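You operate a simulated robot arm through the tools that you are given. There is no shell and no other tool.

You run a simulated robot arm. Do the job below in one go: nothing can be reset, and whatever is moved stays where it is left.

## Task
Put things in order on the counter. At the end: the silver steel tin (marked "SESAME") from the counter stands where the white napkin pack stood; the tea bottle from the counter stands where the green brush stood; the white napkin pack from the counter stands where the tea bottle stood; the green brush is on the carton (marked "PAPER BAGS"); whatever was shut is shut again. Leave all else as you found it, and nothing knocked over.
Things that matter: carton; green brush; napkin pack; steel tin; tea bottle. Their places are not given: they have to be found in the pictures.

It is judged by the outcome, as a careful person would: the job done as asked, and still so three seconds after it is handed in. It fails if anything else is knocked over, pushed out of place, dropped, spilled or broken. Flat cloth is picked up by pressing the open fingertips on it (5 to 10 N) and closing them slowly along it; thin cloth reads only 2 to 8 mm in the jaws.

## Robot
A 6-joint arm with a two-finger parallel gripper, fixed in place. Base frame: the origin is at the foot of the arm, x ahead of it, y to its left, z up; the work surface is at about z = 0. Readings come in cm, degrees, newtons and seconds.
With the tool pointing down near the work surface it reaches from about 16 to 42 cm from the base axis. Its first joint turns from -66.0 to 66.0 degrees. Payload 1.57 kg.
The tool frame sits at the grasp point between the pads (the TCP): z along the fingers, y along the line on which they close. The tips reach 3 cm beyond it. Largest opening 8 cm; finger width 1.7, thickness 1.2; the body of the gripper, 4 by 8.2 cm, starts 8 cm behind the TCP.
Orientation is that of the tool frame in the base frame, as a unit quaternion [w, x, y, z]. With the fingers straight down and closing along the base's y, the tool's x points along the base's -x, its y along +y and its z along -z.

## Interface
- The arm moves only by the tool apply_moves. Its argument "targets" is a list of rows, each a list of 7 numbers: the gripper command, from -1 (shut) to 1 (fully open), values between in proportion, then the shift along the tool's x, y, z in units of 150 mm (1.0 is 150 mm), then the turn, a rotation vector about the tool's x, y, z in units of 120 degrees (1.0 is 120 degrees). In form: [[grip, dx, dy, dz, rx, ry, rz], ...]. A call has 1 to 20 rows; each row is the pose to reach, as a shift and turn from the pose commanded when the call began, along the tool's axes at that moment. A call with a number of a shift or a turn outside -1 to 1 is refused whole. Each row takes 0.2 s and may step no farther than 5 cm and 8.6 degrees from the row before; otherwise, or with a gripper value out of range, the whole call is refused. A pose out of reach is approached as far as the arm can. The call stops where the force on the tool passes 40 N (or 10 N more than at its start, if that is more) or the arm is blocked; 0.2 s more then pass. Each finger travels about 15.3 cm/s and halts on what it meets, pressing with about 34 N; the grip force reading is that of the motor and also rises with nothing between the fingers. The clock runs only during rows and for 0.2 s after the last one: add rows that repeat a pose to give the fingers time. The reply holds the time, the measured pose of the TCP, the force on the tool along the base axes, the opening and the grip force, in the units named above and with some noise, with the torque about the TCP (base axes, N m) and any sound that the robot's microphone picked up, and new pictures: "views" is both (left out), scene, wrist or none.
- Cameras (640 x 400 px; columns grow to the right, rows downward): "scene" is fixed at [5.72, -34.04, 40.97]; the picture's right is [0.72, -0.69, 0.00], its down [-0.48, -0.50, -0.72] and it looks along [0.50, 0.52, -0.70] (base axes); focal length 234 px, centre (320, 200). "wrist" rides on the gripper at [7.2, -0.7, -12.2] in the tool frame; the picture's right is [0.09, 1.00, 0.00], its down [-0.84, 0.08, -0.54] and it looks along [-0.54, 0.05, 0.84] (tool axes); focal length 238 px, centre (320, 200).
- point_at(camera, pixels): for up to 12 pixels [column, row] of the newest picture of that camera ("zoom" is the newest enlarged one), the place [x, y, z] in the base frame of the surface seen there, good to about 0.3 cm. It takes no simulated time.
- inspect(camera, box): a new picture of the part [left, top, right, bottom] of that camera's present view, enlarged. It takes no simulated time.
- sign_off(): hands the job in; it is judged then, once.

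Leave the gripper open and the arm clear of the work at the hand-in unless told otherwise.

The tools are called after ">>>" as name(argument=value, ...) on one line, values as JSON. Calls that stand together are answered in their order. apply_moves: Moves the arm, as the interface text tells. Its arguments: {"type":"object","properties":{"targets":{"type":"array"},"views":{"type":"string","enum":["both","scene","wrist","none"]}},"required":["targets"]} The other tools are called the same way: point_at (camera, pixels) gives the place of the surface under pixels of a picture; inspect (camera, box) takes an enlarged picture of a part of a camera's view; sign_off () hands the job in.

At the start:

```text
t: 0.0
tool_pos: [27.81, 3.12, 23.35]
orientation: [0.001, -0.001, 1.0, 0.001]
force: [0.4, -0.2, -0.4]
torque: [-0.01, 0.01, 0.01]
width: 8.01
grasp_force: 0.1
```

scene: 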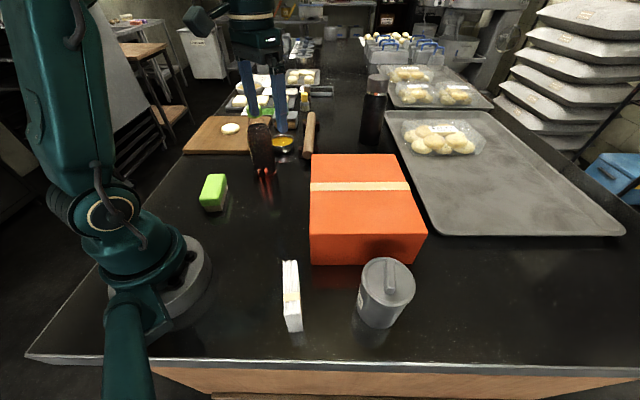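
wrist: 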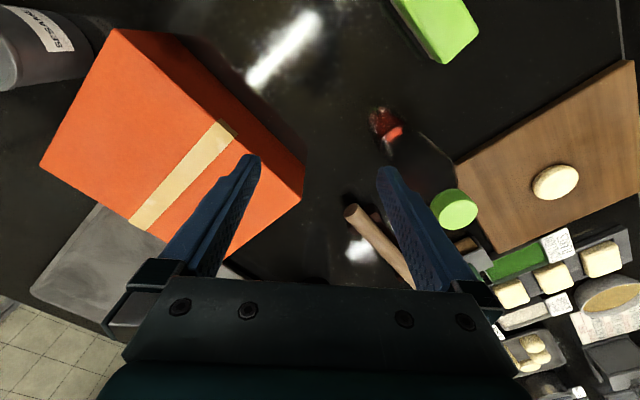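

I see an orange carton in the middle, a white narrow pack at about (291,295), a grey tin at (385,292), a green block at (213,192), and several bottles further back at (262,145) and (375,108). I'll enlarge parts of the view to identify them.

>>> inspect(camera="scene", box=[180, 60, 420, 210])

>>> inspect(camera="scene", box=[180, 160, 440, 360])

>>> inspect(camera="wrist", box=[320, 0, 640, 400])

```text
2.67 times, centred on (300, 135) of scene
```

zoom: 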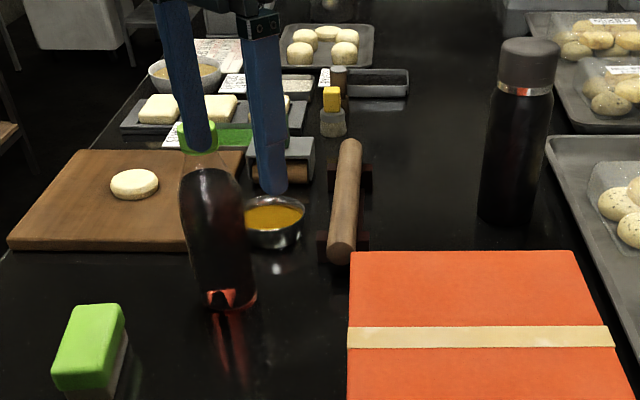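

```text
2.00 times, centred on (310, 260) of scene
```

zoom: 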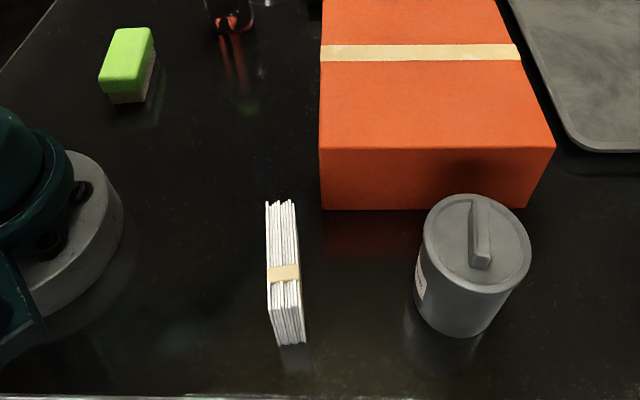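

```text
1.00 times, centred on (480, 200) of wrist (not enlarged: the box is as wide or as high as the picture)
```

zoom: 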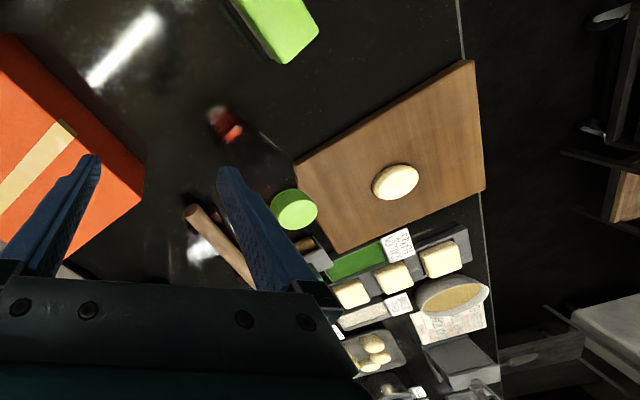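

The bottle with the green cap and dark liquid (zoom near (200,200)) looks like the tea bottle. The black one with the grey lid is a flask. The green block with bristles is the brush. Now I'll measure places.

>>> point_at(camera="scene", pixels=[[210, 180], [223, 177], [203, 202], [218, 208], [226, 190], [205, 210], [258, 122], [250, 150], [272, 150], [258, 173], [274, 173], [265, 165]])

>>> point_at(camera="scene", pixels=[[284, 263], [296, 262], [288, 331], [302, 330], [290, 295], [283, 290], [285, 320], [296, 290], [298, 310], [301, 322]])

>>> point_at(camera="scene", pixels=[[387, 280], [364, 275], [413, 280], [385, 260], [390, 301], [386, 265], [390, 290], [360, 300], [375, 325], [395, 318], [380, 327], [360, 315]])

>>> point_at(camera="scene", pixels=[[313, 156], [402, 156], [312, 232], [425, 233], [360, 195], [312, 261], [413, 263], [360, 250], [308, 130], [306, 155], [285, 147], [375, 140]])

>>> point_at(camera="wrist", pixels=[[454, 208], [435, 205], [475, 210], [454, 190], [454, 225], [390, 130], [400, 10], [445, 60], [478, 30], [460, 5], [360, 215], [40, 70]])

```text
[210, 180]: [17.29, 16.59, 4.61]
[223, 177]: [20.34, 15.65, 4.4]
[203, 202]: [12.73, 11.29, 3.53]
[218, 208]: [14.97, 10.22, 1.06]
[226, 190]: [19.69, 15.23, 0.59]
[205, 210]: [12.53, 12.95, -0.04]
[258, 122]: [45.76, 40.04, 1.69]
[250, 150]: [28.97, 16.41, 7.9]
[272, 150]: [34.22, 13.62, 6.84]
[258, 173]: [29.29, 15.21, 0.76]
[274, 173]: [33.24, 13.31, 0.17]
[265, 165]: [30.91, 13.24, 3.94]
```

```text
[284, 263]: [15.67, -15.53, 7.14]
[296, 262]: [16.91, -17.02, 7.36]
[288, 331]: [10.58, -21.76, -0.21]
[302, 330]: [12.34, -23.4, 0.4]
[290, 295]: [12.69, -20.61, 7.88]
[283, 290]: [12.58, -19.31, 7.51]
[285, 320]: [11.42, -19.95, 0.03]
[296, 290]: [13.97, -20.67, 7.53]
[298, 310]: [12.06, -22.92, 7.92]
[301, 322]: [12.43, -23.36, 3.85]
```

```text
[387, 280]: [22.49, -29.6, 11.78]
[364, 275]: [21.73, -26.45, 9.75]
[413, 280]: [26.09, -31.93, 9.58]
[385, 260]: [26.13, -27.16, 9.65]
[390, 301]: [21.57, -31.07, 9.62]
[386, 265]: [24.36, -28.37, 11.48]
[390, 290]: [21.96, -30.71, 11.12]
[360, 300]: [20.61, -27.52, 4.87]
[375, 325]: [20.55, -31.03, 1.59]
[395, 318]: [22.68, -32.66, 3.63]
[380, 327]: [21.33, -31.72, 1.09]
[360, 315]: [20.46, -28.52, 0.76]
```

```text
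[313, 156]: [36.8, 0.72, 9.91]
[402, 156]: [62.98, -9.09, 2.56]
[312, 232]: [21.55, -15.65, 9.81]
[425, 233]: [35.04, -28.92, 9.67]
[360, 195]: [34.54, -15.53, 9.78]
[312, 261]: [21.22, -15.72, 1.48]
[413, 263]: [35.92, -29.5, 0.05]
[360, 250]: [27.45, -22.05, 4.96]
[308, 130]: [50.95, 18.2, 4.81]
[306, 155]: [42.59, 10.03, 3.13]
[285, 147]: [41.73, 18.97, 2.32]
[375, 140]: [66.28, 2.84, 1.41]
```

```text
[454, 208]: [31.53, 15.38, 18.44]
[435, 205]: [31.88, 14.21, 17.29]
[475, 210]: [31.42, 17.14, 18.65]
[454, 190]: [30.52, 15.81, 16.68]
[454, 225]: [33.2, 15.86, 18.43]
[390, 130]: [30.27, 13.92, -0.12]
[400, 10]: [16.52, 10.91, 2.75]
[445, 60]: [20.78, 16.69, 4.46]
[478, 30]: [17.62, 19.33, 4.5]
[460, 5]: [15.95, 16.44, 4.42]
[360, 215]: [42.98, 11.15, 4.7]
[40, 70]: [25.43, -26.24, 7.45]
```

Bottle: centre about (31.7, 15.5), cap top at z≈18.5. Brush: around (16.5, 15), top at 4.5. Napkin pack: about (13.8, -19.3), top at 7.9. Tin: about (24, -29.3), lid at 9.6 and knob at 11.8. Carton top: z≈9.8. Nothing blocks anything if I go brush→carton, bottle→brush spot, pack→bottle spot, tin→pack spot. First I move the wrist camera above the brush, staying at this height.

>>> apply_moves(targets=[[1, 0.13, 0.15, 0, 0, 0, 0], [1, 0.26, 0.3, 0, 0, 0, 0], [1, 0.39, 0.45, 0, 0, 0, 0], [1, 0.52, 0.6, 0, 0, 0, 0], [1, 0.653, 0.74, 0, 0, 0, 0], [1, 0.653, 0.74, 0, 0, 0, 0]])

```text
t: 1.4
tool_pos: [17.93, 14.22, 23.32]
orientation: [0.001, 0.0, 1.0, 0.001]
force: [-0.6, 0.6, 0.2]
torque: [0.0, 0.03, -0.01]
width: 7.98
grasp_force: 0.1
```

scene: 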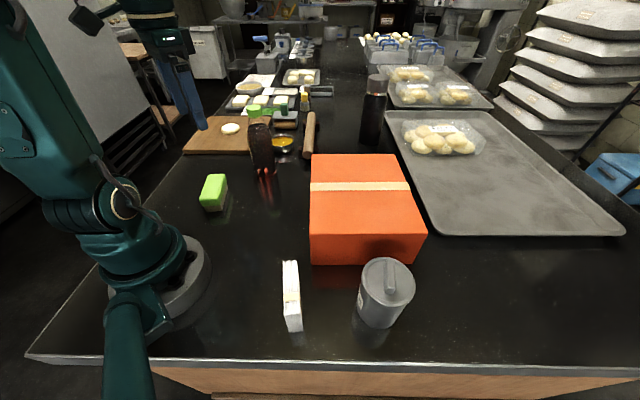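
wrist: 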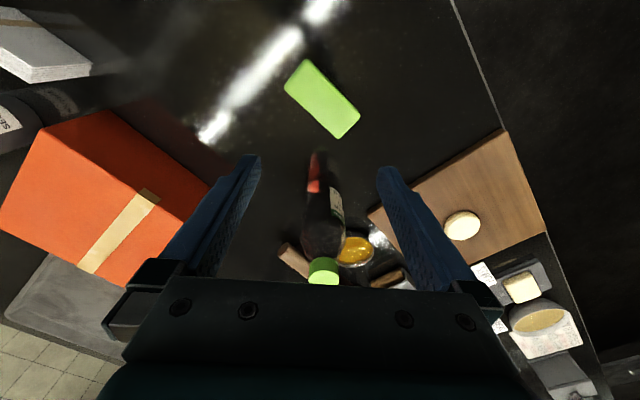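

The brush is now in full view in the wrist picture, with corners near (305,60), (285,90), (338,138) and (360,110). I'll enlarge it and also look at the bottle in the scene view.

>>> inspect(camera="wrist", box=[260, 40, 388, 152])

>>> point_at(camera="zoom", pixels=[[225, 105], [130, 225], [390, 490], [490, 365], [310, 300], [260, 260], [370, 350], [180, 165], [440, 430]])

>>> inspect(camera="scene", box=[190, 95, 318, 215])

```text
3.57 times, centred on (324, 96) of wrist
```

zoom: 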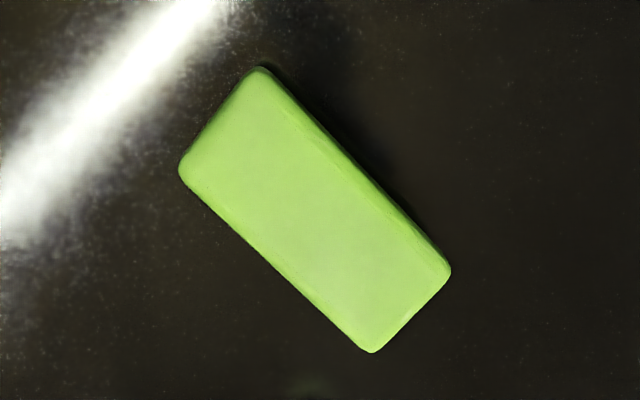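

```text
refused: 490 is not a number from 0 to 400
```

```text
3.33 times, centred on (254, 155) of scene
```

zoom: 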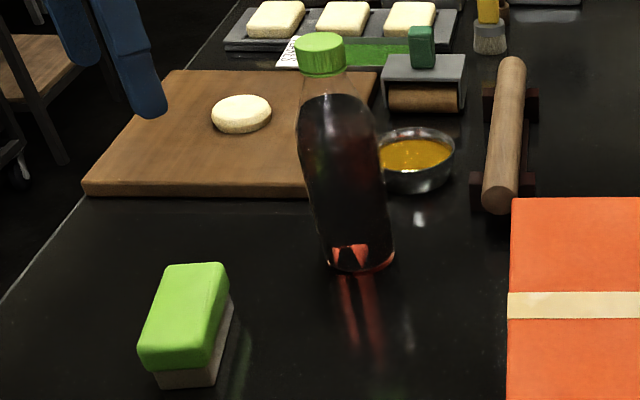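

The bottle body looks about 6 cm across, the cap narrower. Now I read the brush's corners and edges from the wrist view, and also the bottle cap and base.

>>> point_at(camera="wrist", pixels=[[306.5, 61], [287, 87], [337.5, 136.5], [358, 114], [322, 98], [296, 73], [348, 126], [312, 113], [333, 86]])

>>> point_at(camera="wrist", pixels=[[323, 267], [310, 267], [336, 267], [323, 260], [318, 152], [312, 160], [324, 160], [310, 200], [335, 200]])

>>> point_at(camera="scene", pixels=[[253, 104], [260, 104], [247, 106], [260, 115], [248, 115], [253, 109], [253, 115], [258, 135], [262, 150], [265, 176], [265, 172]])

```text
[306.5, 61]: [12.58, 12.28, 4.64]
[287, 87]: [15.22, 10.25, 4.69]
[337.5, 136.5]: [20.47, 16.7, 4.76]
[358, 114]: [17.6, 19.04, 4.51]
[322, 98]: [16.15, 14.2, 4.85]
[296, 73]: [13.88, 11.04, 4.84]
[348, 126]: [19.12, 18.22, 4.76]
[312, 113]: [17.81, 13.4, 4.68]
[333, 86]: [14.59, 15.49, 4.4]
```

```text
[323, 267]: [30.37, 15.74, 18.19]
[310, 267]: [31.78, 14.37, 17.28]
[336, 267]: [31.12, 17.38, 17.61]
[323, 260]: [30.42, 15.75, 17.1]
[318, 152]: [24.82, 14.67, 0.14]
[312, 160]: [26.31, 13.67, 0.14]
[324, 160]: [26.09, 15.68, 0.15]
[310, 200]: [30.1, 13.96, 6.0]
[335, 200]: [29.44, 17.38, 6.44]
```

```text
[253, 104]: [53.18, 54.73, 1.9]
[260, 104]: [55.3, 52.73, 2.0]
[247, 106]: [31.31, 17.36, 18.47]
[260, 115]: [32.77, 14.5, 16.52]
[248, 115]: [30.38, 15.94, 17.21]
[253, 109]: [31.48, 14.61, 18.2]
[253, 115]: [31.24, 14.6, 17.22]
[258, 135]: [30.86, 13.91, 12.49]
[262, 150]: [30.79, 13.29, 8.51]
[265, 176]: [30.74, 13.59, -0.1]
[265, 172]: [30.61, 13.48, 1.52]
```

Brush corners: (12.6,12.3), (15.2,10.3), (20.5,16.7), (17.6,19.0). That gives a centre of about (16.5, 14.6), a length of about 8.5 cm along (0.61,0.79), a width of about 4 cm and a top at 4.7. I turn the tool −51.5° so the fingers close across its width and go down to z≈11 above it.

>>> apply_moves(targets=[[1, 0.02, 0.003, 0.08, 0, 0, -0.0537], [1, 0.04, 0.006, 0.18, 0, 0, -0.1073], [1, 0.06, 0.012, 0.3, 0, 0, -0.161], [1, 0.08, 0.016, 0.42, 0, 0, -0.2146], [1, 0.1, 0.02, 0.54, 0, 0, -0.2683], [1, 0.1, 0.023, 0.66, 0, 0, -0.3219], [1, 0.1, 0.023, 0.76, 0, 0, -0.3756], [1, 0.1, 0.023, 0.82, 0, 0, -0.4292], [1, 0.1, 0.023, 0.82, 0, 0, -0.4292]])

```text
t: 3.4
tool_pos: [16.58, 14.55, 10.88]
orientation: [0.001, -0.436, 0.9, 0.001]
force: [0.7, 0.1, -0.5]
torque: [-0.01, 0.0, -0.01]
width: 7.99
grasp_force: 0.1
```

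scene: 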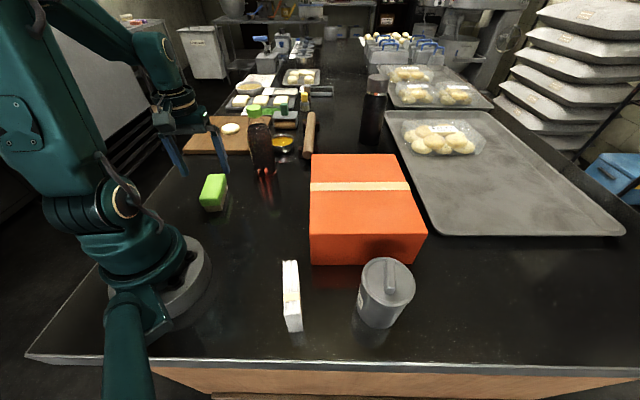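
wrist: 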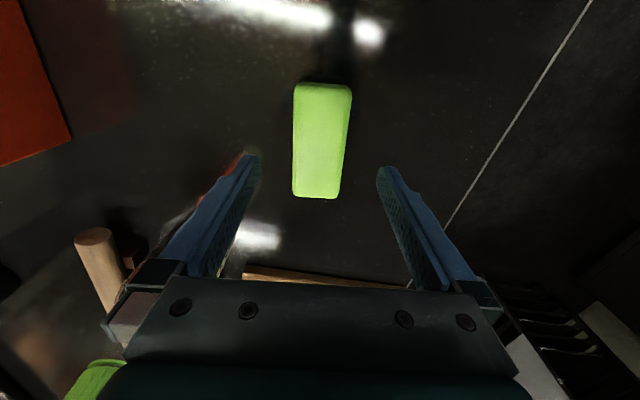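

The brush is nicely between the fingers in the wrist view. I re-measure its corners from closer up.

>>> point_at(camera="wrist", pixels=[[297, 88], [350, 90], [295, 193], [339, 195], [320, 140], [294.5, 140], [344, 140], [323, 87], [317, 194]])

>>> inspect(camera="wrist", box=[220, 60, 420, 220])

```text
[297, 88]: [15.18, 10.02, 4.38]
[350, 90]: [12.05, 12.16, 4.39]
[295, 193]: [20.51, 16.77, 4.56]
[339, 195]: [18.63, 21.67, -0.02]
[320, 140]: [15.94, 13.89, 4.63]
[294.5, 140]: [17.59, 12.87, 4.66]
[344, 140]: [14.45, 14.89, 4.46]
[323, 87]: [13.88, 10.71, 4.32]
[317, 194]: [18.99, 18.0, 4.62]
```

```text
2.50 times, centred on (320, 140) of wrist
```

zoom: 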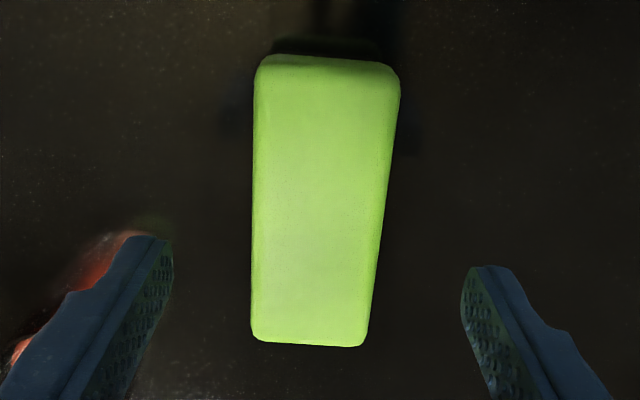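

The brush centre comes out at (16.45, 14.5) and the tool is aligned within a few degrees. I go down to z≈3.6 and close.

>>> apply_moves(targets=[[1, 0, 0, 0.12, 0, 0, 0], [1, 0, 0, 0.24, 0, 0, 0], [1, 0, 0, 0.34, 0, 0, 0], [1, 0, 0, 0.42, 0, 0, 0], [1, 0, 0, 0.485, 0, 0, 0], [1, 0, 0, 0.485, 0, 0, 0], [0.5, 0, 0, 0.485, 0, 0, 0], [0.1, 0, 0, 0.485, 0, 0, 0], [-0.2, 0, 0, 0.485, 0, 0, 0], [-0.2, 0, 0, 0.485, 0, 0, 0]])

```text
t: 5.6
tool_pos: [16.66, 14.65, 3.85]
orientation: [0.001, -0.435, 0.9, 0.0]
force: [0.9, -0.6, 0.3]
torque: [-0.01, 0.01, 0.01]
width: 4.36
grasp_force: 34.4
```

scene: 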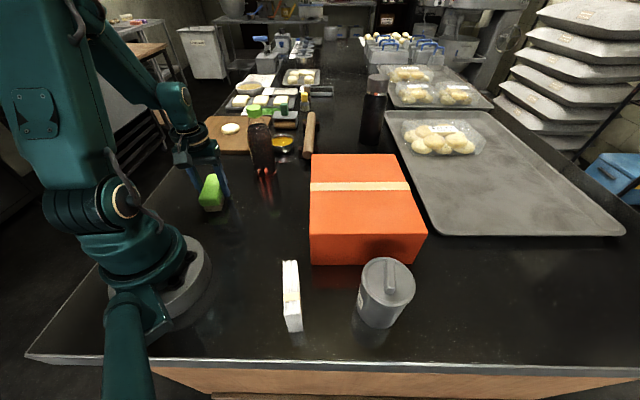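
wrist: 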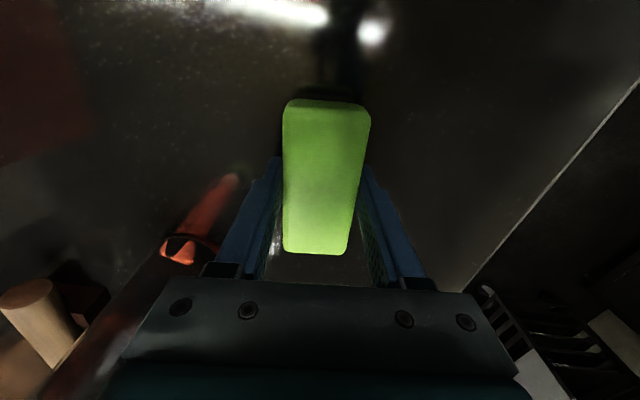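

Gripped: 4.36 cm wide at 34 N. I lift straight up 15 cm.

>>> apply_moves(targets=[[-0.4, 0, 0, -0.05, 0, 0, 0], [-0.4, 0, 0, -0.15, 0, 0, 0], [-0.4, 0, 0, -0.3, 0, 0, 0], [-0.4, 0, 0, -0.45, 0, 0, 0], [-0.4, 0, 0, -0.6, 0, 0, 0], [-0.4, 0, 0, -0.75, 0, 0, 0], [-0.4, 0, 0, -0.9, 0, 0, 0], [-0.4, 0, 0, -1.0, 0, 0, 0]])

```text
t: 7.4
tool_pos: [16.48, 14.34, 18.82]
orientation: [0.001, -0.435, 0.9, 0.001]
force: [-0.1, -0.3, -1.5]
torque: [-0.02, 0.0, 0.0]
width: 4.36
grasp_force: 33.6
```

scene: 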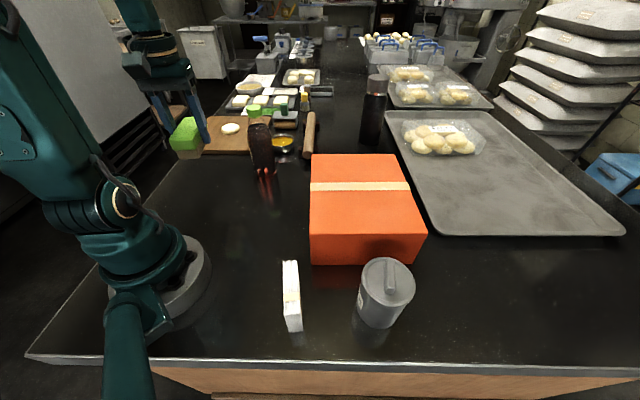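
wrist: 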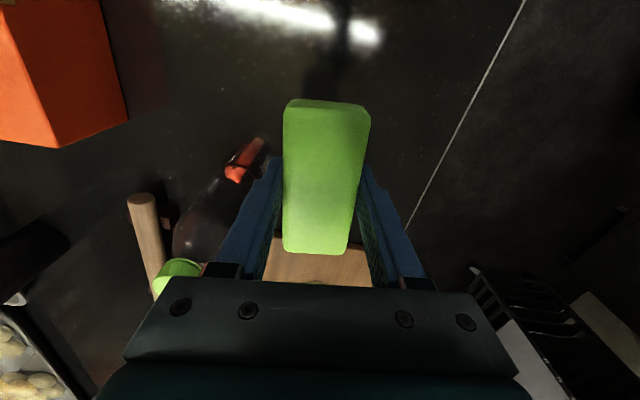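

The brush is held clear. Next I carry it at this height half-way toward the carton, turning back by about 26° on the way.

>>> apply_moves(targets=[[-0.4, 0.04, -0.1, 0, 0, 0, 0.02], [-0.4, 0.1, -0.26, 0, 0, 0, 0.055], [-0.4, 0.165, -0.425, 0, 0, 0, 0.09], [-0.4, 0.23, -0.59, 0, 0, 0, 0.125], [-0.4, 0.295, -0.755, 0, 0, 0, 0.16], [-0.4, 0.35, -0.9, 0, 0, 0, 0.19], [-0.4, 0.383, -0.985, 0, 0, 0, 0.215]], views="scene")

```text
t: 9.0
tool_pos: [24.5, 0.98, 18.92]
orientation: [0.001, -0.223, 0.975, 0.001]
force: [0.1, 0.4, -1.1]
torque: [0.01, -0.02, 0.01]
width: 4.35
grasp_force: 34.2
```

scene: 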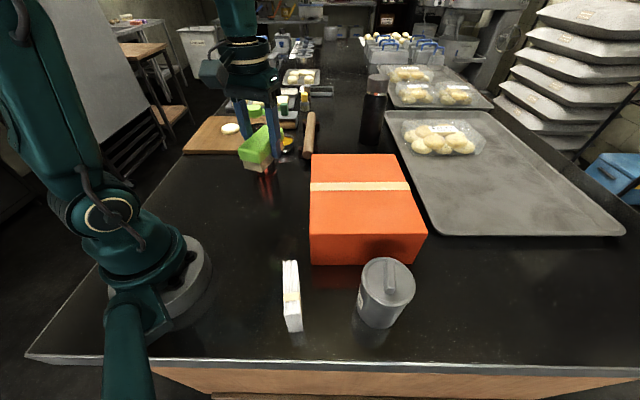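

At (24.5, 1.0, 18.9). I continue toward the carton and finish the turn.

>>> apply_moves(targets=[[-0.4, -0.008, -0.1, 0, 0, 0, 0.02], [-0.4, -0.02, -0.25, 0, 0, 0, 0.055], [-0.4, -0.032, -0.41, 0, 0, 0, 0.09], [-0.4, -0.044, -0.57, 0, 0, 0, 0.125], [-0.4, -0.056, -0.73, 0, 0, 0, 0.16], [-0.4, -0.066, -0.86, 0, 0, 0, 0.19], [-0.4, -0.072, -0.924, 0, 0, 0, 0.215], [-0.4, -0.072, -0.924, 0, 0, 0, 0.215]])

```text
t: 10.8
tool_pos: [31.37, -11.17, 18.75]
orientation: [0.0, 0.001, 1.0, 0.0]
force: [-0.4, -0.3, -1.0]
torque: [0.02, -0.01, -0.02]
width: 4.34
grasp_force: 33.6
```

scene: 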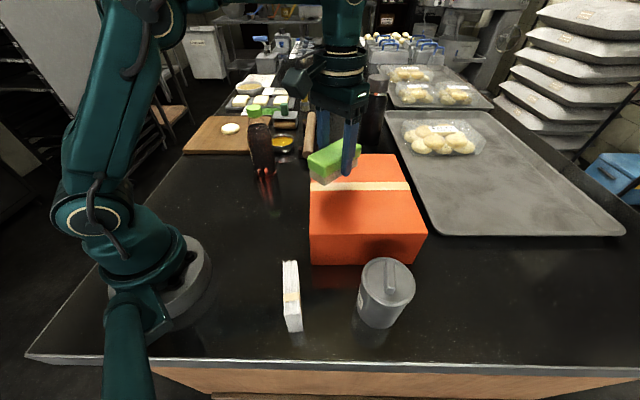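
wrist: 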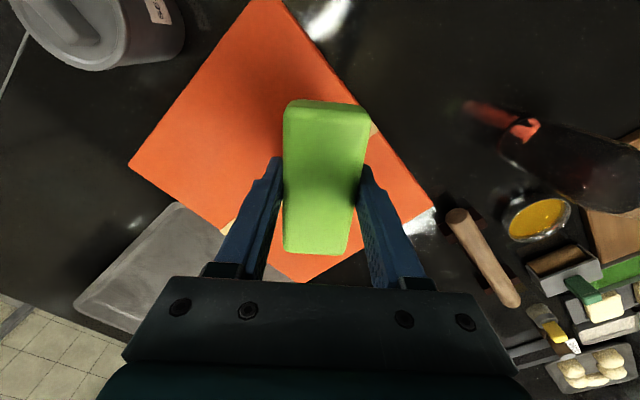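

The brush is over the carton. I read the carton's top corners in the wrist view: left (132,165), right (432,206) and far (300,280).

>>> point_at(camera="wrist", pixels=[[134, 165], [429, 205], [300, 278], [278, 5], [220, 100], [180, 190], [245, 245], [400, 180]])

>>> point_at(camera="scene", pixels=[[345, 184], [360, 215], [330, 215], [400, 215], [370, 185], [407, 183], [314, 228], [400, 160]])

```text
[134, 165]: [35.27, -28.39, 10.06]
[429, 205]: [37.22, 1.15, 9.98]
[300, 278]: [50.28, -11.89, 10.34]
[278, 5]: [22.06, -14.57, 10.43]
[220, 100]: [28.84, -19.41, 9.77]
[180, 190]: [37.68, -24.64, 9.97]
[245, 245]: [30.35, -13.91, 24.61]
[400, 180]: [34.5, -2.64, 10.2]
```

```text
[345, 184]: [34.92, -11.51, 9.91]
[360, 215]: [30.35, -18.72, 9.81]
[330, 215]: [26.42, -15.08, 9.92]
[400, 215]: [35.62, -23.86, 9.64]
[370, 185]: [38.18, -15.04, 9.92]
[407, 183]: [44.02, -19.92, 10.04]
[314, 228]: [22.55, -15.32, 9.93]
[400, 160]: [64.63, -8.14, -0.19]
```

Carton corners are consistent: centre (36.2,-13.6), top at about 9.95. I shift to (33.5,-13.6) and lower to z≈14.1. The brush bottom will be about 0.3 cm above the top.

>>> apply_moves(targets=[[-0.4, -0.05, -0.06, 0, 0, 0, 0], [-0.4, -0.1, -0.12, 0.04, 0, 0, 0], [-0.4, -0.14, -0.16, 0.1, 0, 0, 0], [-0.4, -0.14, -0.16, 0.17, 0, 0, 0], [-0.4, -0.14, -0.16, 0.24, 0, 0, 0], [-0.4, -0.14, -0.16, 0.29, 0, 0, 0], [-0.4, -0.14, -0.16, 0.31, 0, 0, 0], [-0.4, -0.14, -0.16, 0.31, 0, 0, 0]])

```text
t: 12.6
tool_pos: [33.53, -13.51, 14.13]
orientation: [0.001, 0.0, 1.0, 0.001]
force: [-0.8, 0.0, -0.7]
torque: [0.01, -0.01, -0.02]
width: 4.33
grasp_force: 33.7
```

scene: 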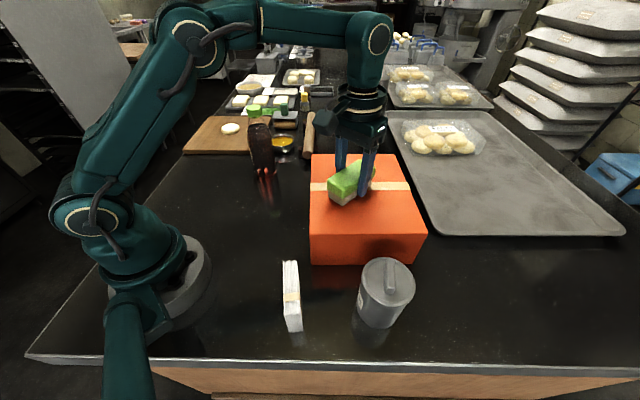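
wrist: 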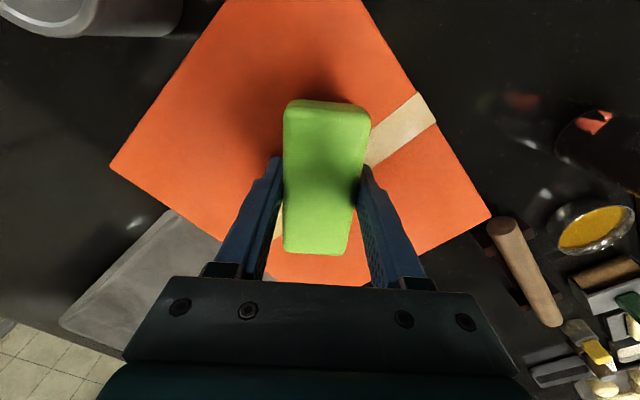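

I lower in small steps until light contact shows in the force.

>>> apply_moves(targets=[[-0.4, 0, 0, 0.01, 0, 0, 0], [-0.4, 0, 0, 0.018, 0, 0, 0], [-0.4, 0, 0, 0.025, 0, 0, 0]], views="scene")

```text
t: 13.4
tool_pos: [33.66, -13.44, 13.86]
orientation: [0.002, 0.0, 1.0, 0.0]
force: [-3.4, 2.3, 21.9]
torque: [0.08, 0.39, 0.05]
width: 4.36
grasp_force: 34.0
```

scene: 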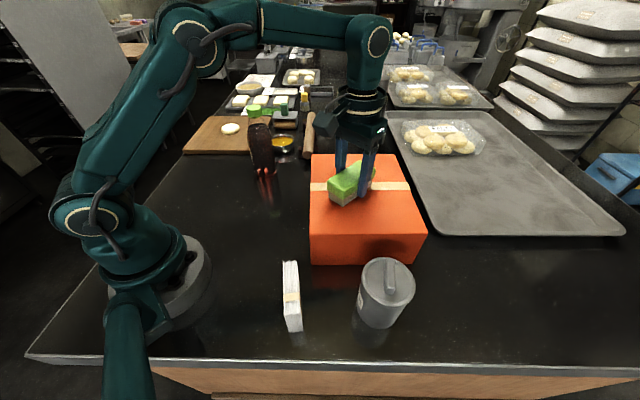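

Contact is 22 N, so the brush is on the carton. I ease up about 0.12 cm to relieve it, then open slowly.

>>> apply_moves(targets=[[-0.4, 0, 0, -0.008, 0, 0, 0], [0.1, 0, 0, -0.008, 0, 0, 0], [0.25, 0, 0, -0.008, 0, 0, 0], [0.5, 0, 0, -0.008, 0, 0, 0], [0.8, 0, 0, -0.008, 0, 0, 0], [1, 0, 0, -0.008, 0, 0, 0], [1, 0, 0, -0.008, 0, 0, 0]])

```text
t: 15.0
tool_pos: [33.75, -13.32, 13.75]
orientation: [0.0, 0.0, 1.0, 0.001]
force: [-0.8, -0.4, 0.0]
torque: [0.03, -0.01, -0.02]
width: 8.01
grasp_force: 0.0
```

scene: 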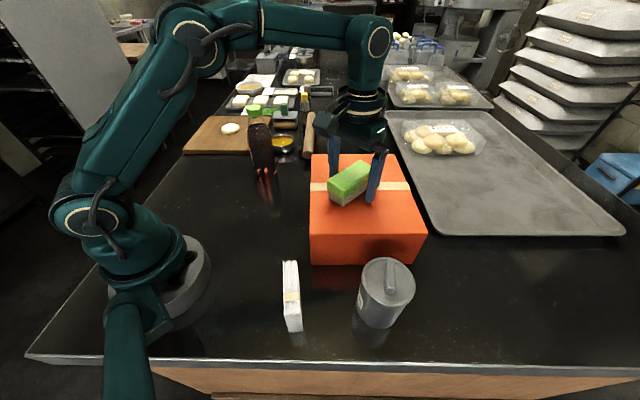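
wrist: 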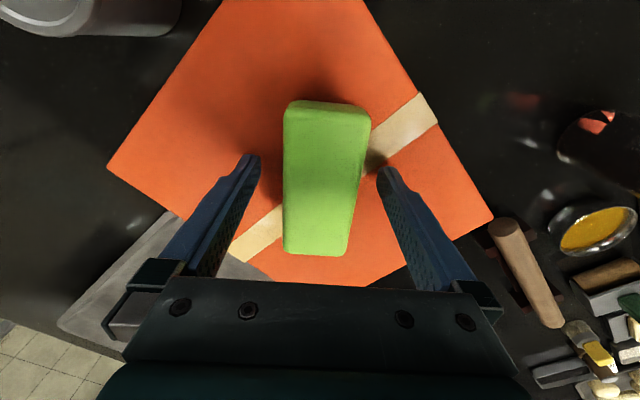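

The brush stands on the carton, released. I rise to z≈24 and begin moving toward the bottle.

>>> apply_moves(targets=[[1, 0, 0, -0.06, 0, 0, 0], [1, 0, 0, -0.18, 0, 0, 0], [1, 0, 0, -0.34, 0, 0, 0], [1, 0, 0, -0.5, 0, 0, 0], [1, 0, 0, -0.66, 0, 0, 0], [1, 0.05, 0.1, -0.68, 0, 0, 0], [1, 0.1, 0.3, -0.68, 0, 0, 0], [1, 0.15, 0.5, -0.68, 0, 0, 0], [1, 0.2, 0.7, -0.68, 0, 0, 0], [1, 0.25, 0.9, -0.68, 0, 0, 0], [1, 0.27, 1.0, -0.68, 0, 0, 0], [1, 0.27, 1.0, -0.68, 0, 0, 0]])

```text
t: 17.6
tool_pos: [29.86, 1.56, 24.16]
orientation: [0.001, 0.0, 1.0, 0.0]
force: [0.1, 0.0, 0.2]
torque: [0.0, 0.0, -0.01]
width: 8.0
grasp_force: 0.1
out of reach, approached as far as the arm can: row 5, 6
```

scene: 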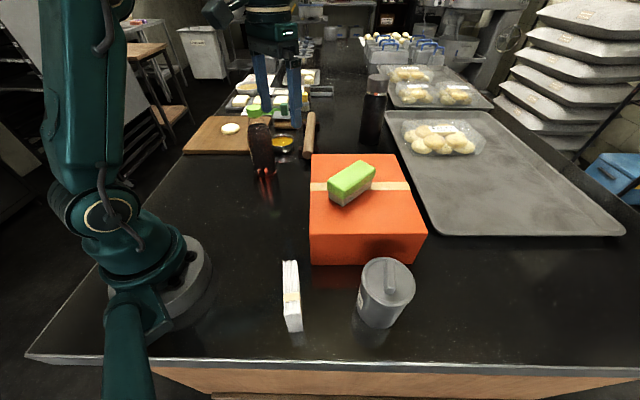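
wrist: 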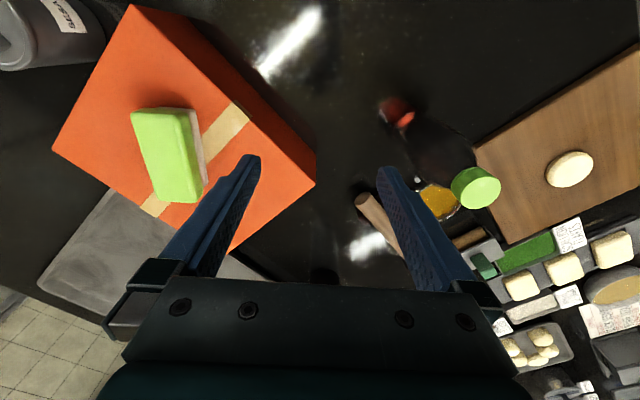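

The carton and brush look right. The limit of reach is near r≈36 at this height, so I'll come to the bottle radially and lower. First I measure the cap from here.

>>> point_at(camera="wrist", pixels=[[478, 185], [478, 172], [490, 185], [466, 187], [480, 198], [397, 112], [415, 130], [440, 160]])

>>> apply_moves(targets=[[1, 0.08, 0.1, 0.04, 0, 0, -0.035], [1, 0.16, 0.2, 0.08, 0, 0, -0.07], [1, 0.25, 0.32, 0.13, 0, 0, -0.11], [1, 0.34, 0.44, 0.18, 0, 0, -0.15], [1, 0.43, 0.55, 0.23, 0, 0, -0.19], [1, 0.497, 0.635, 0.277, 0, 0, -0.219], [1, 0.497, 0.635, 0.277, 0, 0, -0.219]])

```text
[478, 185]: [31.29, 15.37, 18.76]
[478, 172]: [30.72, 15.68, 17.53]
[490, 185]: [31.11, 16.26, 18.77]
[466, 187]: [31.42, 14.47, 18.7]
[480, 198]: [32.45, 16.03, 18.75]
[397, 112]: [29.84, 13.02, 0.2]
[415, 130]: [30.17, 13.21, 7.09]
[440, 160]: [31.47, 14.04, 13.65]
```

```text
t: 19.2
tool_pos: [22.02, 11.11, 20.05]
orientation: [0.002, -0.228, 0.974, 0.002]
force: [0.0, -0.6, -0.4]
torque: [0.01, -0.01, -0.01]
width: 8.0
grasp_force: 0.0
```

scene: 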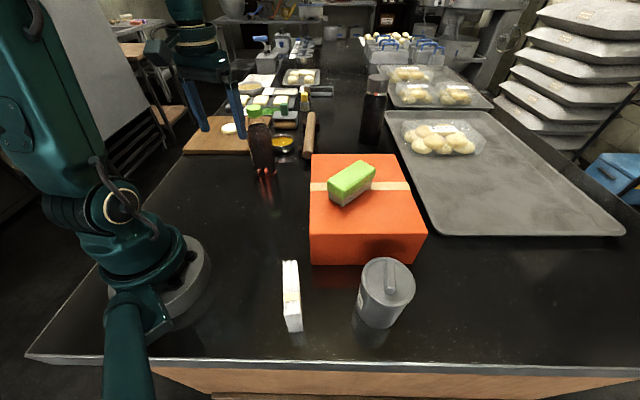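
wrist: 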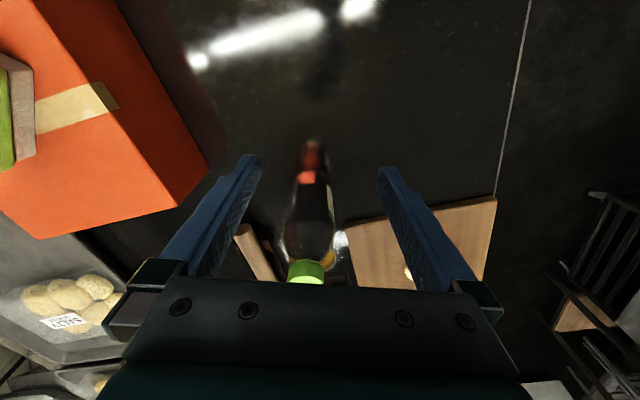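

Cap top is at 18.75, with the axis near (31.5, 15.6). The bottle lies straight ahead of the tool (about 10.5 cm along −x, −0.2 cm sideways). I move in part of the way, lowering slightly.

>>> apply_moves(targets=[[1, -0.1, 0, 0.03, 0, 0, 0], [1, -0.2, 0, 0.06, 0, 0, 0], [1, -0.3, -0.005, 0.09, 0, 0, 0], [1, -0.4, -0.01, 0.11, 0, 0, 0], [1, -0.45, -0.012, 0.12, 0, 0, 0], [1, -0.45, -0.012, 0.12, 0, 0, 0]])

```text
t: 20.6
tool_pos: [28.2, 14.06, 18.1]
orientation: [0.0, -0.228, 0.974, 0.001]
force: [0.0, 0.2, -0.5]
torque: [0.01, -0.05, 0.03]
width: 8.0
grasp_force: 0.1
```

scene: 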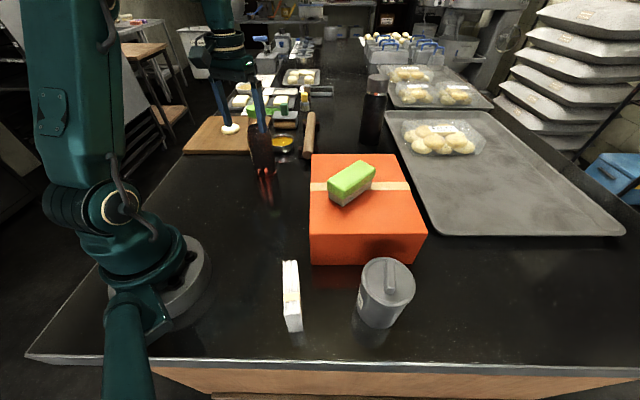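
wrist: 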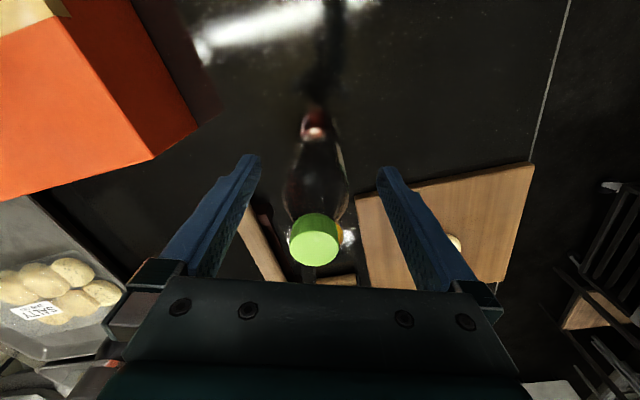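

The cap is now at (315,240) in the wrist view, well between the fingers. I measure it again from close up.

>>> point_at(camera="wrist", pixels=[[316, 243], [316, 228], [316, 260], [296, 244], [336, 241], [290, 195], [340, 195], [312, 130], [300, 180], [335, 175]])

>>> inspect(camera="wrist", box=[240, 100, 400, 280])

```text
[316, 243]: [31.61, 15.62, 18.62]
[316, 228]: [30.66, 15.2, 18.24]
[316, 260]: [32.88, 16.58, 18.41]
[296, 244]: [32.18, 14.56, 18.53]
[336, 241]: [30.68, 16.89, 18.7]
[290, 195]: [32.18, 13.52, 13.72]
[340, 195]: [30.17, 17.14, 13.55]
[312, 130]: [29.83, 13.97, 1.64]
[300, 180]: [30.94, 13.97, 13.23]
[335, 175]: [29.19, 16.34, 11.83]
```

```text
2.22 times, centred on (320, 190) of wrist
```

zoom: 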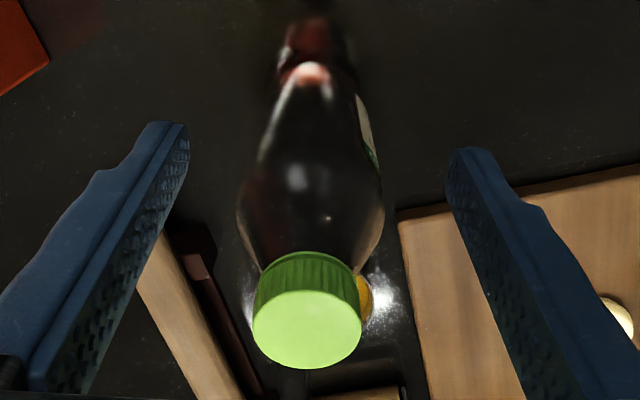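

The cap centre is (31.6, 15.75) and already centred sideways. I move 3.8 cm forward, then descend so the pads are on the body at z≈11.5. That keeps the gripper body above the cap.

>>> apply_moves(targets=[[1, -0.08, 0, 0, 0, 0, 0], [1, -0.16, 0, 0, 0, 0, 0], [1, -0.23, 0, 0, 0, 0, 0], [1, -0.253, 0, 0, 0, 0, 0], [1, -0.253, 0, 0.08, 0, 0, 0], [1, -0.253, 0, 0.18, 0, 0, 0], [1, -0.253, 0, 0.28, 0, 0, 0], [1, -0.253, 0, 0.36, 0, 0, 0], [1, -0.253, 0, 0.41, 0, 0, 0], [1, -0.253, 0, 0.44, 0, 0, 0], [1, -0.253, 0, 0.44, 0, 0, 0]])

```text
t: 23.0
tool_pos: [31.58, 15.67, 11.46]
orientation: [0.0, -0.227, 0.974, 0.001]
force: [0.1, 0.7, 0.9]
torque: [0.0, 0.02, 0.02]
width: 7.98
grasp_force: 0.1
```

scene: 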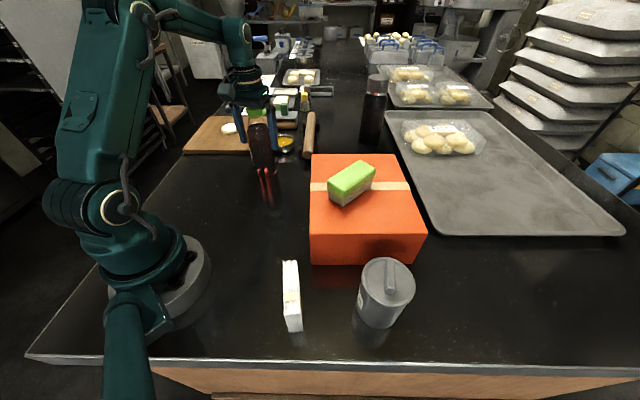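
wrist: 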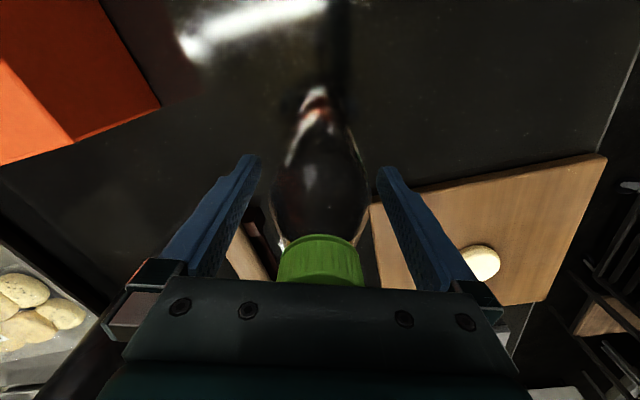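

The fingers straddle the body with no contact force. I close slowly.

>>> apply_moves(targets=[[0.85, 0, 0, 0, 0, 0, 0], [0.75, 0, 0, 0, 0, 0, 0], [0.65, 0, 0, 0, 0, 0, 0], [0.55, 0, 0, 0, 0, 0, 0], [0.45, 0, 0, 0, 0, 0, 0], [0.35, 0, 0, 0, 0, 0, 0], [0.2, 0, 0, 0, 0, 0, 0], [0.2, 0, 0, 0, 0, 0, 0]])

```text
t: 24.8
tool_pos: [31.66, 15.39, 11.42]
orientation: [0.0, -0.228, 0.974, 0.002]
force: [-1.0, 1.2, 0.7]
torque: [0.07, -0.03, 0.04]
width: 6.14
grasp_force: 33.7
```

scene: 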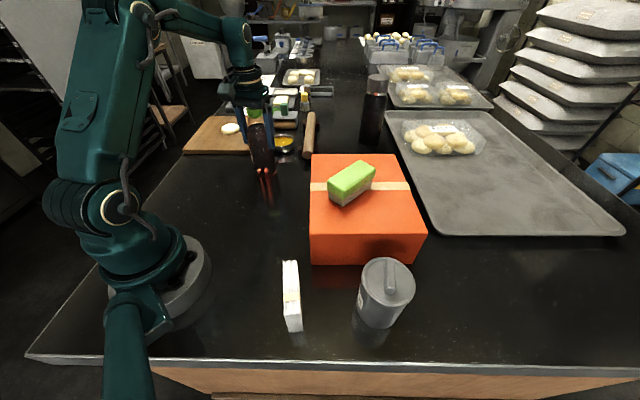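
wrist: 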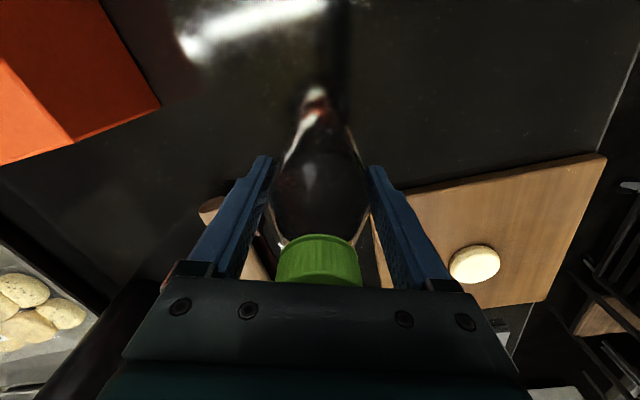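

Gripped: 6.14 cm, 34 N. I lift slowly 1.5 cm and read the load.

>>> apply_moves(targets=[[0, 0, 0, -0.02, 0, 0, 0], [0, 0, 0, -0.05, 0, 0, 0], [0, 0, 0, -0.08, 0, 0, 0], [0, 0, 0, -0.1, 0, 0, 0], [0, 0, 0, -0.1, 0, 0, 0]])

```text
t: 26.0
tool_pos: [31.76, 15.52, 12.96]
orientation: [0.0, -0.227, 0.974, 0.001]
force: [0.0, 0.3, -3.2]
torque: [-0.03, 0.04, 0.02]
width: 6.1
grasp_force: 33.6
```

scene: 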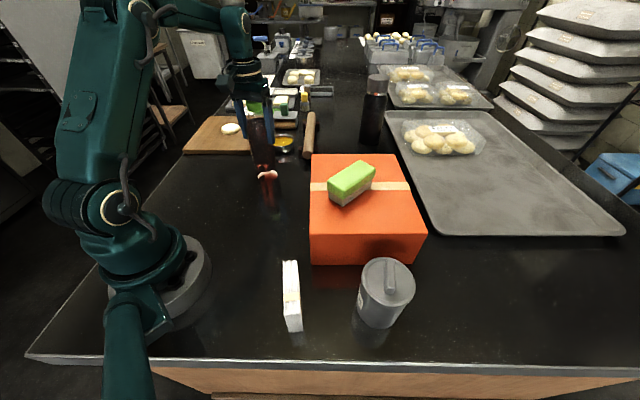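
wrist: 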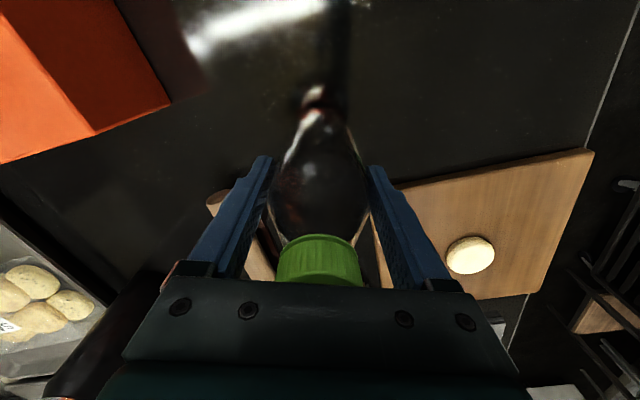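

The bottle hangs straight and clear with a small load (~3 N). I raise it a bit more and carry it gently to the brush's former spot (16.45, 14.5).

>>> apply_moves(targets=[[0, 0, 0, -0.05, 0, 0, 0], [0, 0.02, 0.008, -0.1, 0, 0, 0], [0, 0.08, 0.033, -0.12, 0, 0, 0], [0, 0.17, 0.07, -0.12, 0, 0, 0], [0, 0.28, 0.116, -0.12, 0, 0, 0], [0, 0.39, 0.162, -0.12, 0, 0, 0], [0, 0.5, 0.208, -0.12, 0, 0, 0], [0, 0.61, 0.254, -0.12, 0, 0, 0], [0, 0.72, 0.3, -0.12, 0, 0, 0], [0, 0.82, 0.341, -0.12, 0, 0, 0], [0, 0.89, 0.37, -0.12, 0, 0, 0], [0, 0.93, 0.387, -0.12, 0, 0, 0], [0, 0.94, 0.391, -0.12, 0, 0, 0], [0, 0.94, 0.391, -0.12, 0, 0, 0]])

```text
t: 29.0
tool_pos: [16.4, 14.46, 14.78]
orientation: [0.0, -0.227, 0.974, 0.0]
force: [-0.4, -0.5, -4.1]
torque: [0.02, 0.02, 0.02]
width: 6.11
grasp_force: 33.9
```

scene: 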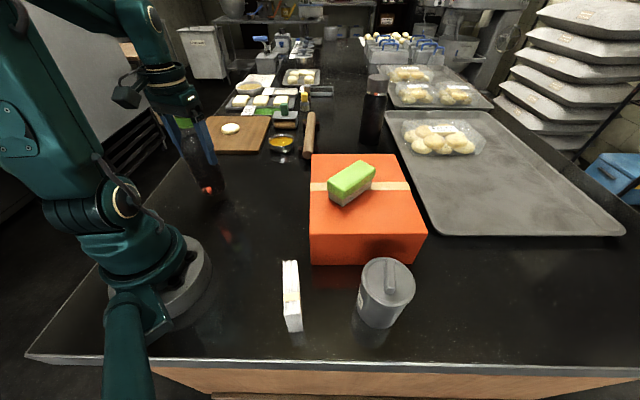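
wrist: 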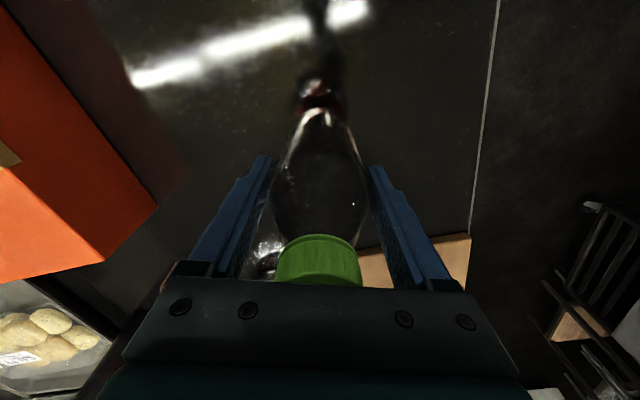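

I'm at (16.4, 14.5). Now I lower 3.1 cm, leaving about 0.25 cm, then creep to contact.

>>> apply_moves(targets=[[0, 0, 0, 0.04, 0, 0, 0], [0, 0, 0, 0.09, 0, 0, 0], [0, 0, 0, 0.14, 0, 0, 0], [0, 0, 0, 0.18, 0, 0, 0], [0, 0, 0, 0.205, 0, 0, 0], [0, 0, 0, 0.212, 0, 0, 0], [0, 0, 0, 0.212, 0, 0, 0]], views="scene")

```text
t: 30.6
tool_pos: [16.47, 14.68, 11.7]
orientation: [0.001, -0.228, 0.974, 0.001]
force: [-1.3, 0.3, -4.0]
torque: [0.01, 0.04, 0.0]
width: 6.09
grasp_force: 34.0
```

scene: 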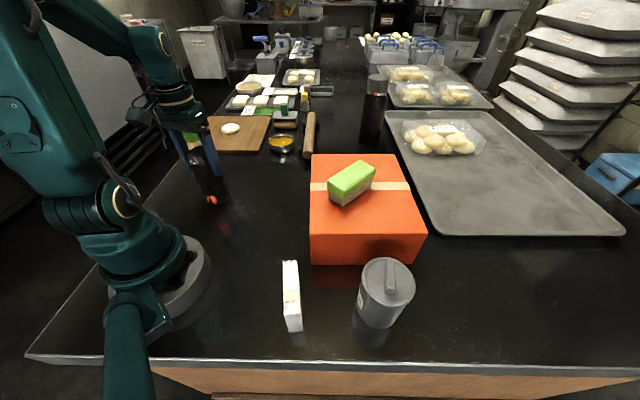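

Load still −4 N, so not touching yet. I creep down in about 0.1 cm steps.

>>> apply_moves(targets=[[0, 0, 0, 0.006, 0, 0, 0], [0, 0, 0, 0.011, 0, 0, 0], [0, 0, 0, 0.011, 0, 0, 0]], views="none")

```text
t: 31.4
tool_pos: [16.5, 14.58, 11.55]
orientation: [0.001, -0.227, 0.974, 0.002]
force: [-3.2, 1.6, 10.1]
torque: [-0.31, 0.19, -0.07]
width: 6.1
grasp_force: 33.5
```

Touching now (10 N). I ease up half a millimetre and open slowly.

>>> apply_moves(targets=[[0, 0, 0, -0.004, 0, 0, 0], [0.5, 0, 0, -0.004, 0, 0, 0], [0.56, 0, 0, -0.004, 0, 0, 0], [0.65, 0, 0, -0.004, 0, 0, 0], [0.8, 0, 0, -0.004, 0, 0, 0], [1, 0, 0, -0.004, 0, 0, 0], [1, 0, 0, -0.004, 0, 0, 0]])

```text
t: 33.0
tool_pos: [16.53, 14.46, 11.58]
orientation: [0.0, -0.227, 0.974, 0.001]
force: [0.7, -0.1, -0.1]
torque: [-0.02, 0.01, -0.01]
width: 7.98
grasp_force: 0.0
```

scene: 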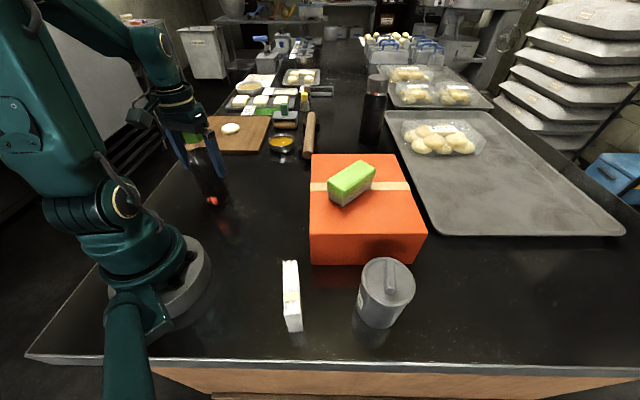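
wrist: 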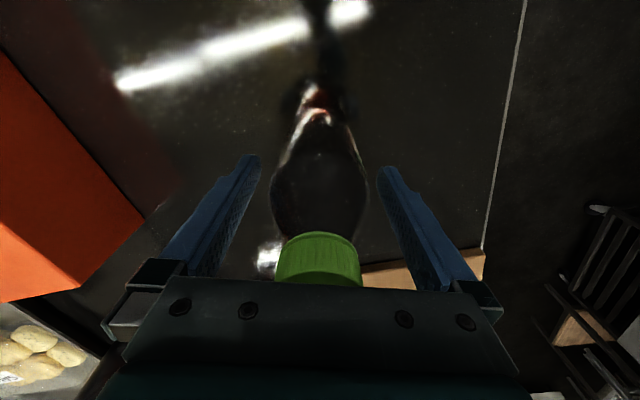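

The bottle stands free on the brush's old spot. I rise straight up 12 cm so the fingers clear the cap.

>>> apply_moves(targets=[[1, 0, 0, -0.08, 0, 0, 0], [1, 0, 0, -0.2, 0, 0, 0], [1, 0, 0, -0.34, 0, 0, 0], [1, 0, 0, -0.48, 0, 0, 0], [1, 0, 0, -0.62, 0, 0, 0], [1, 0, 0, -0.74, 0, 0, 0], [1, 0, 0, -0.82, 0, 0, 0], [1, 0, 0, -0.82, 0, 0, 0]])

```text
t: 34.8
tool_pos: [16.43, 14.2, 23.72]
orientation: [0.0, -0.227, 0.974, 0.001]
force: [-0.2, -0.3, 0.9]
torque: [-0.05, 0.0, -0.01]
width: 8.0
grasp_force: 0.1
```

scene: 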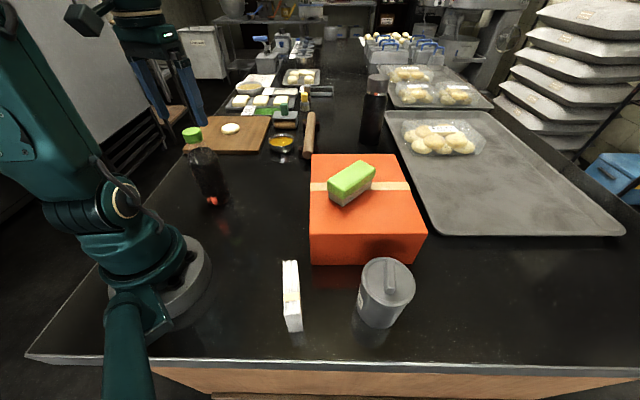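
wrist: 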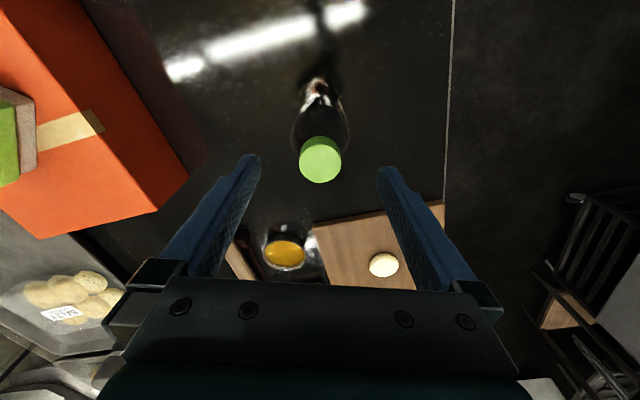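

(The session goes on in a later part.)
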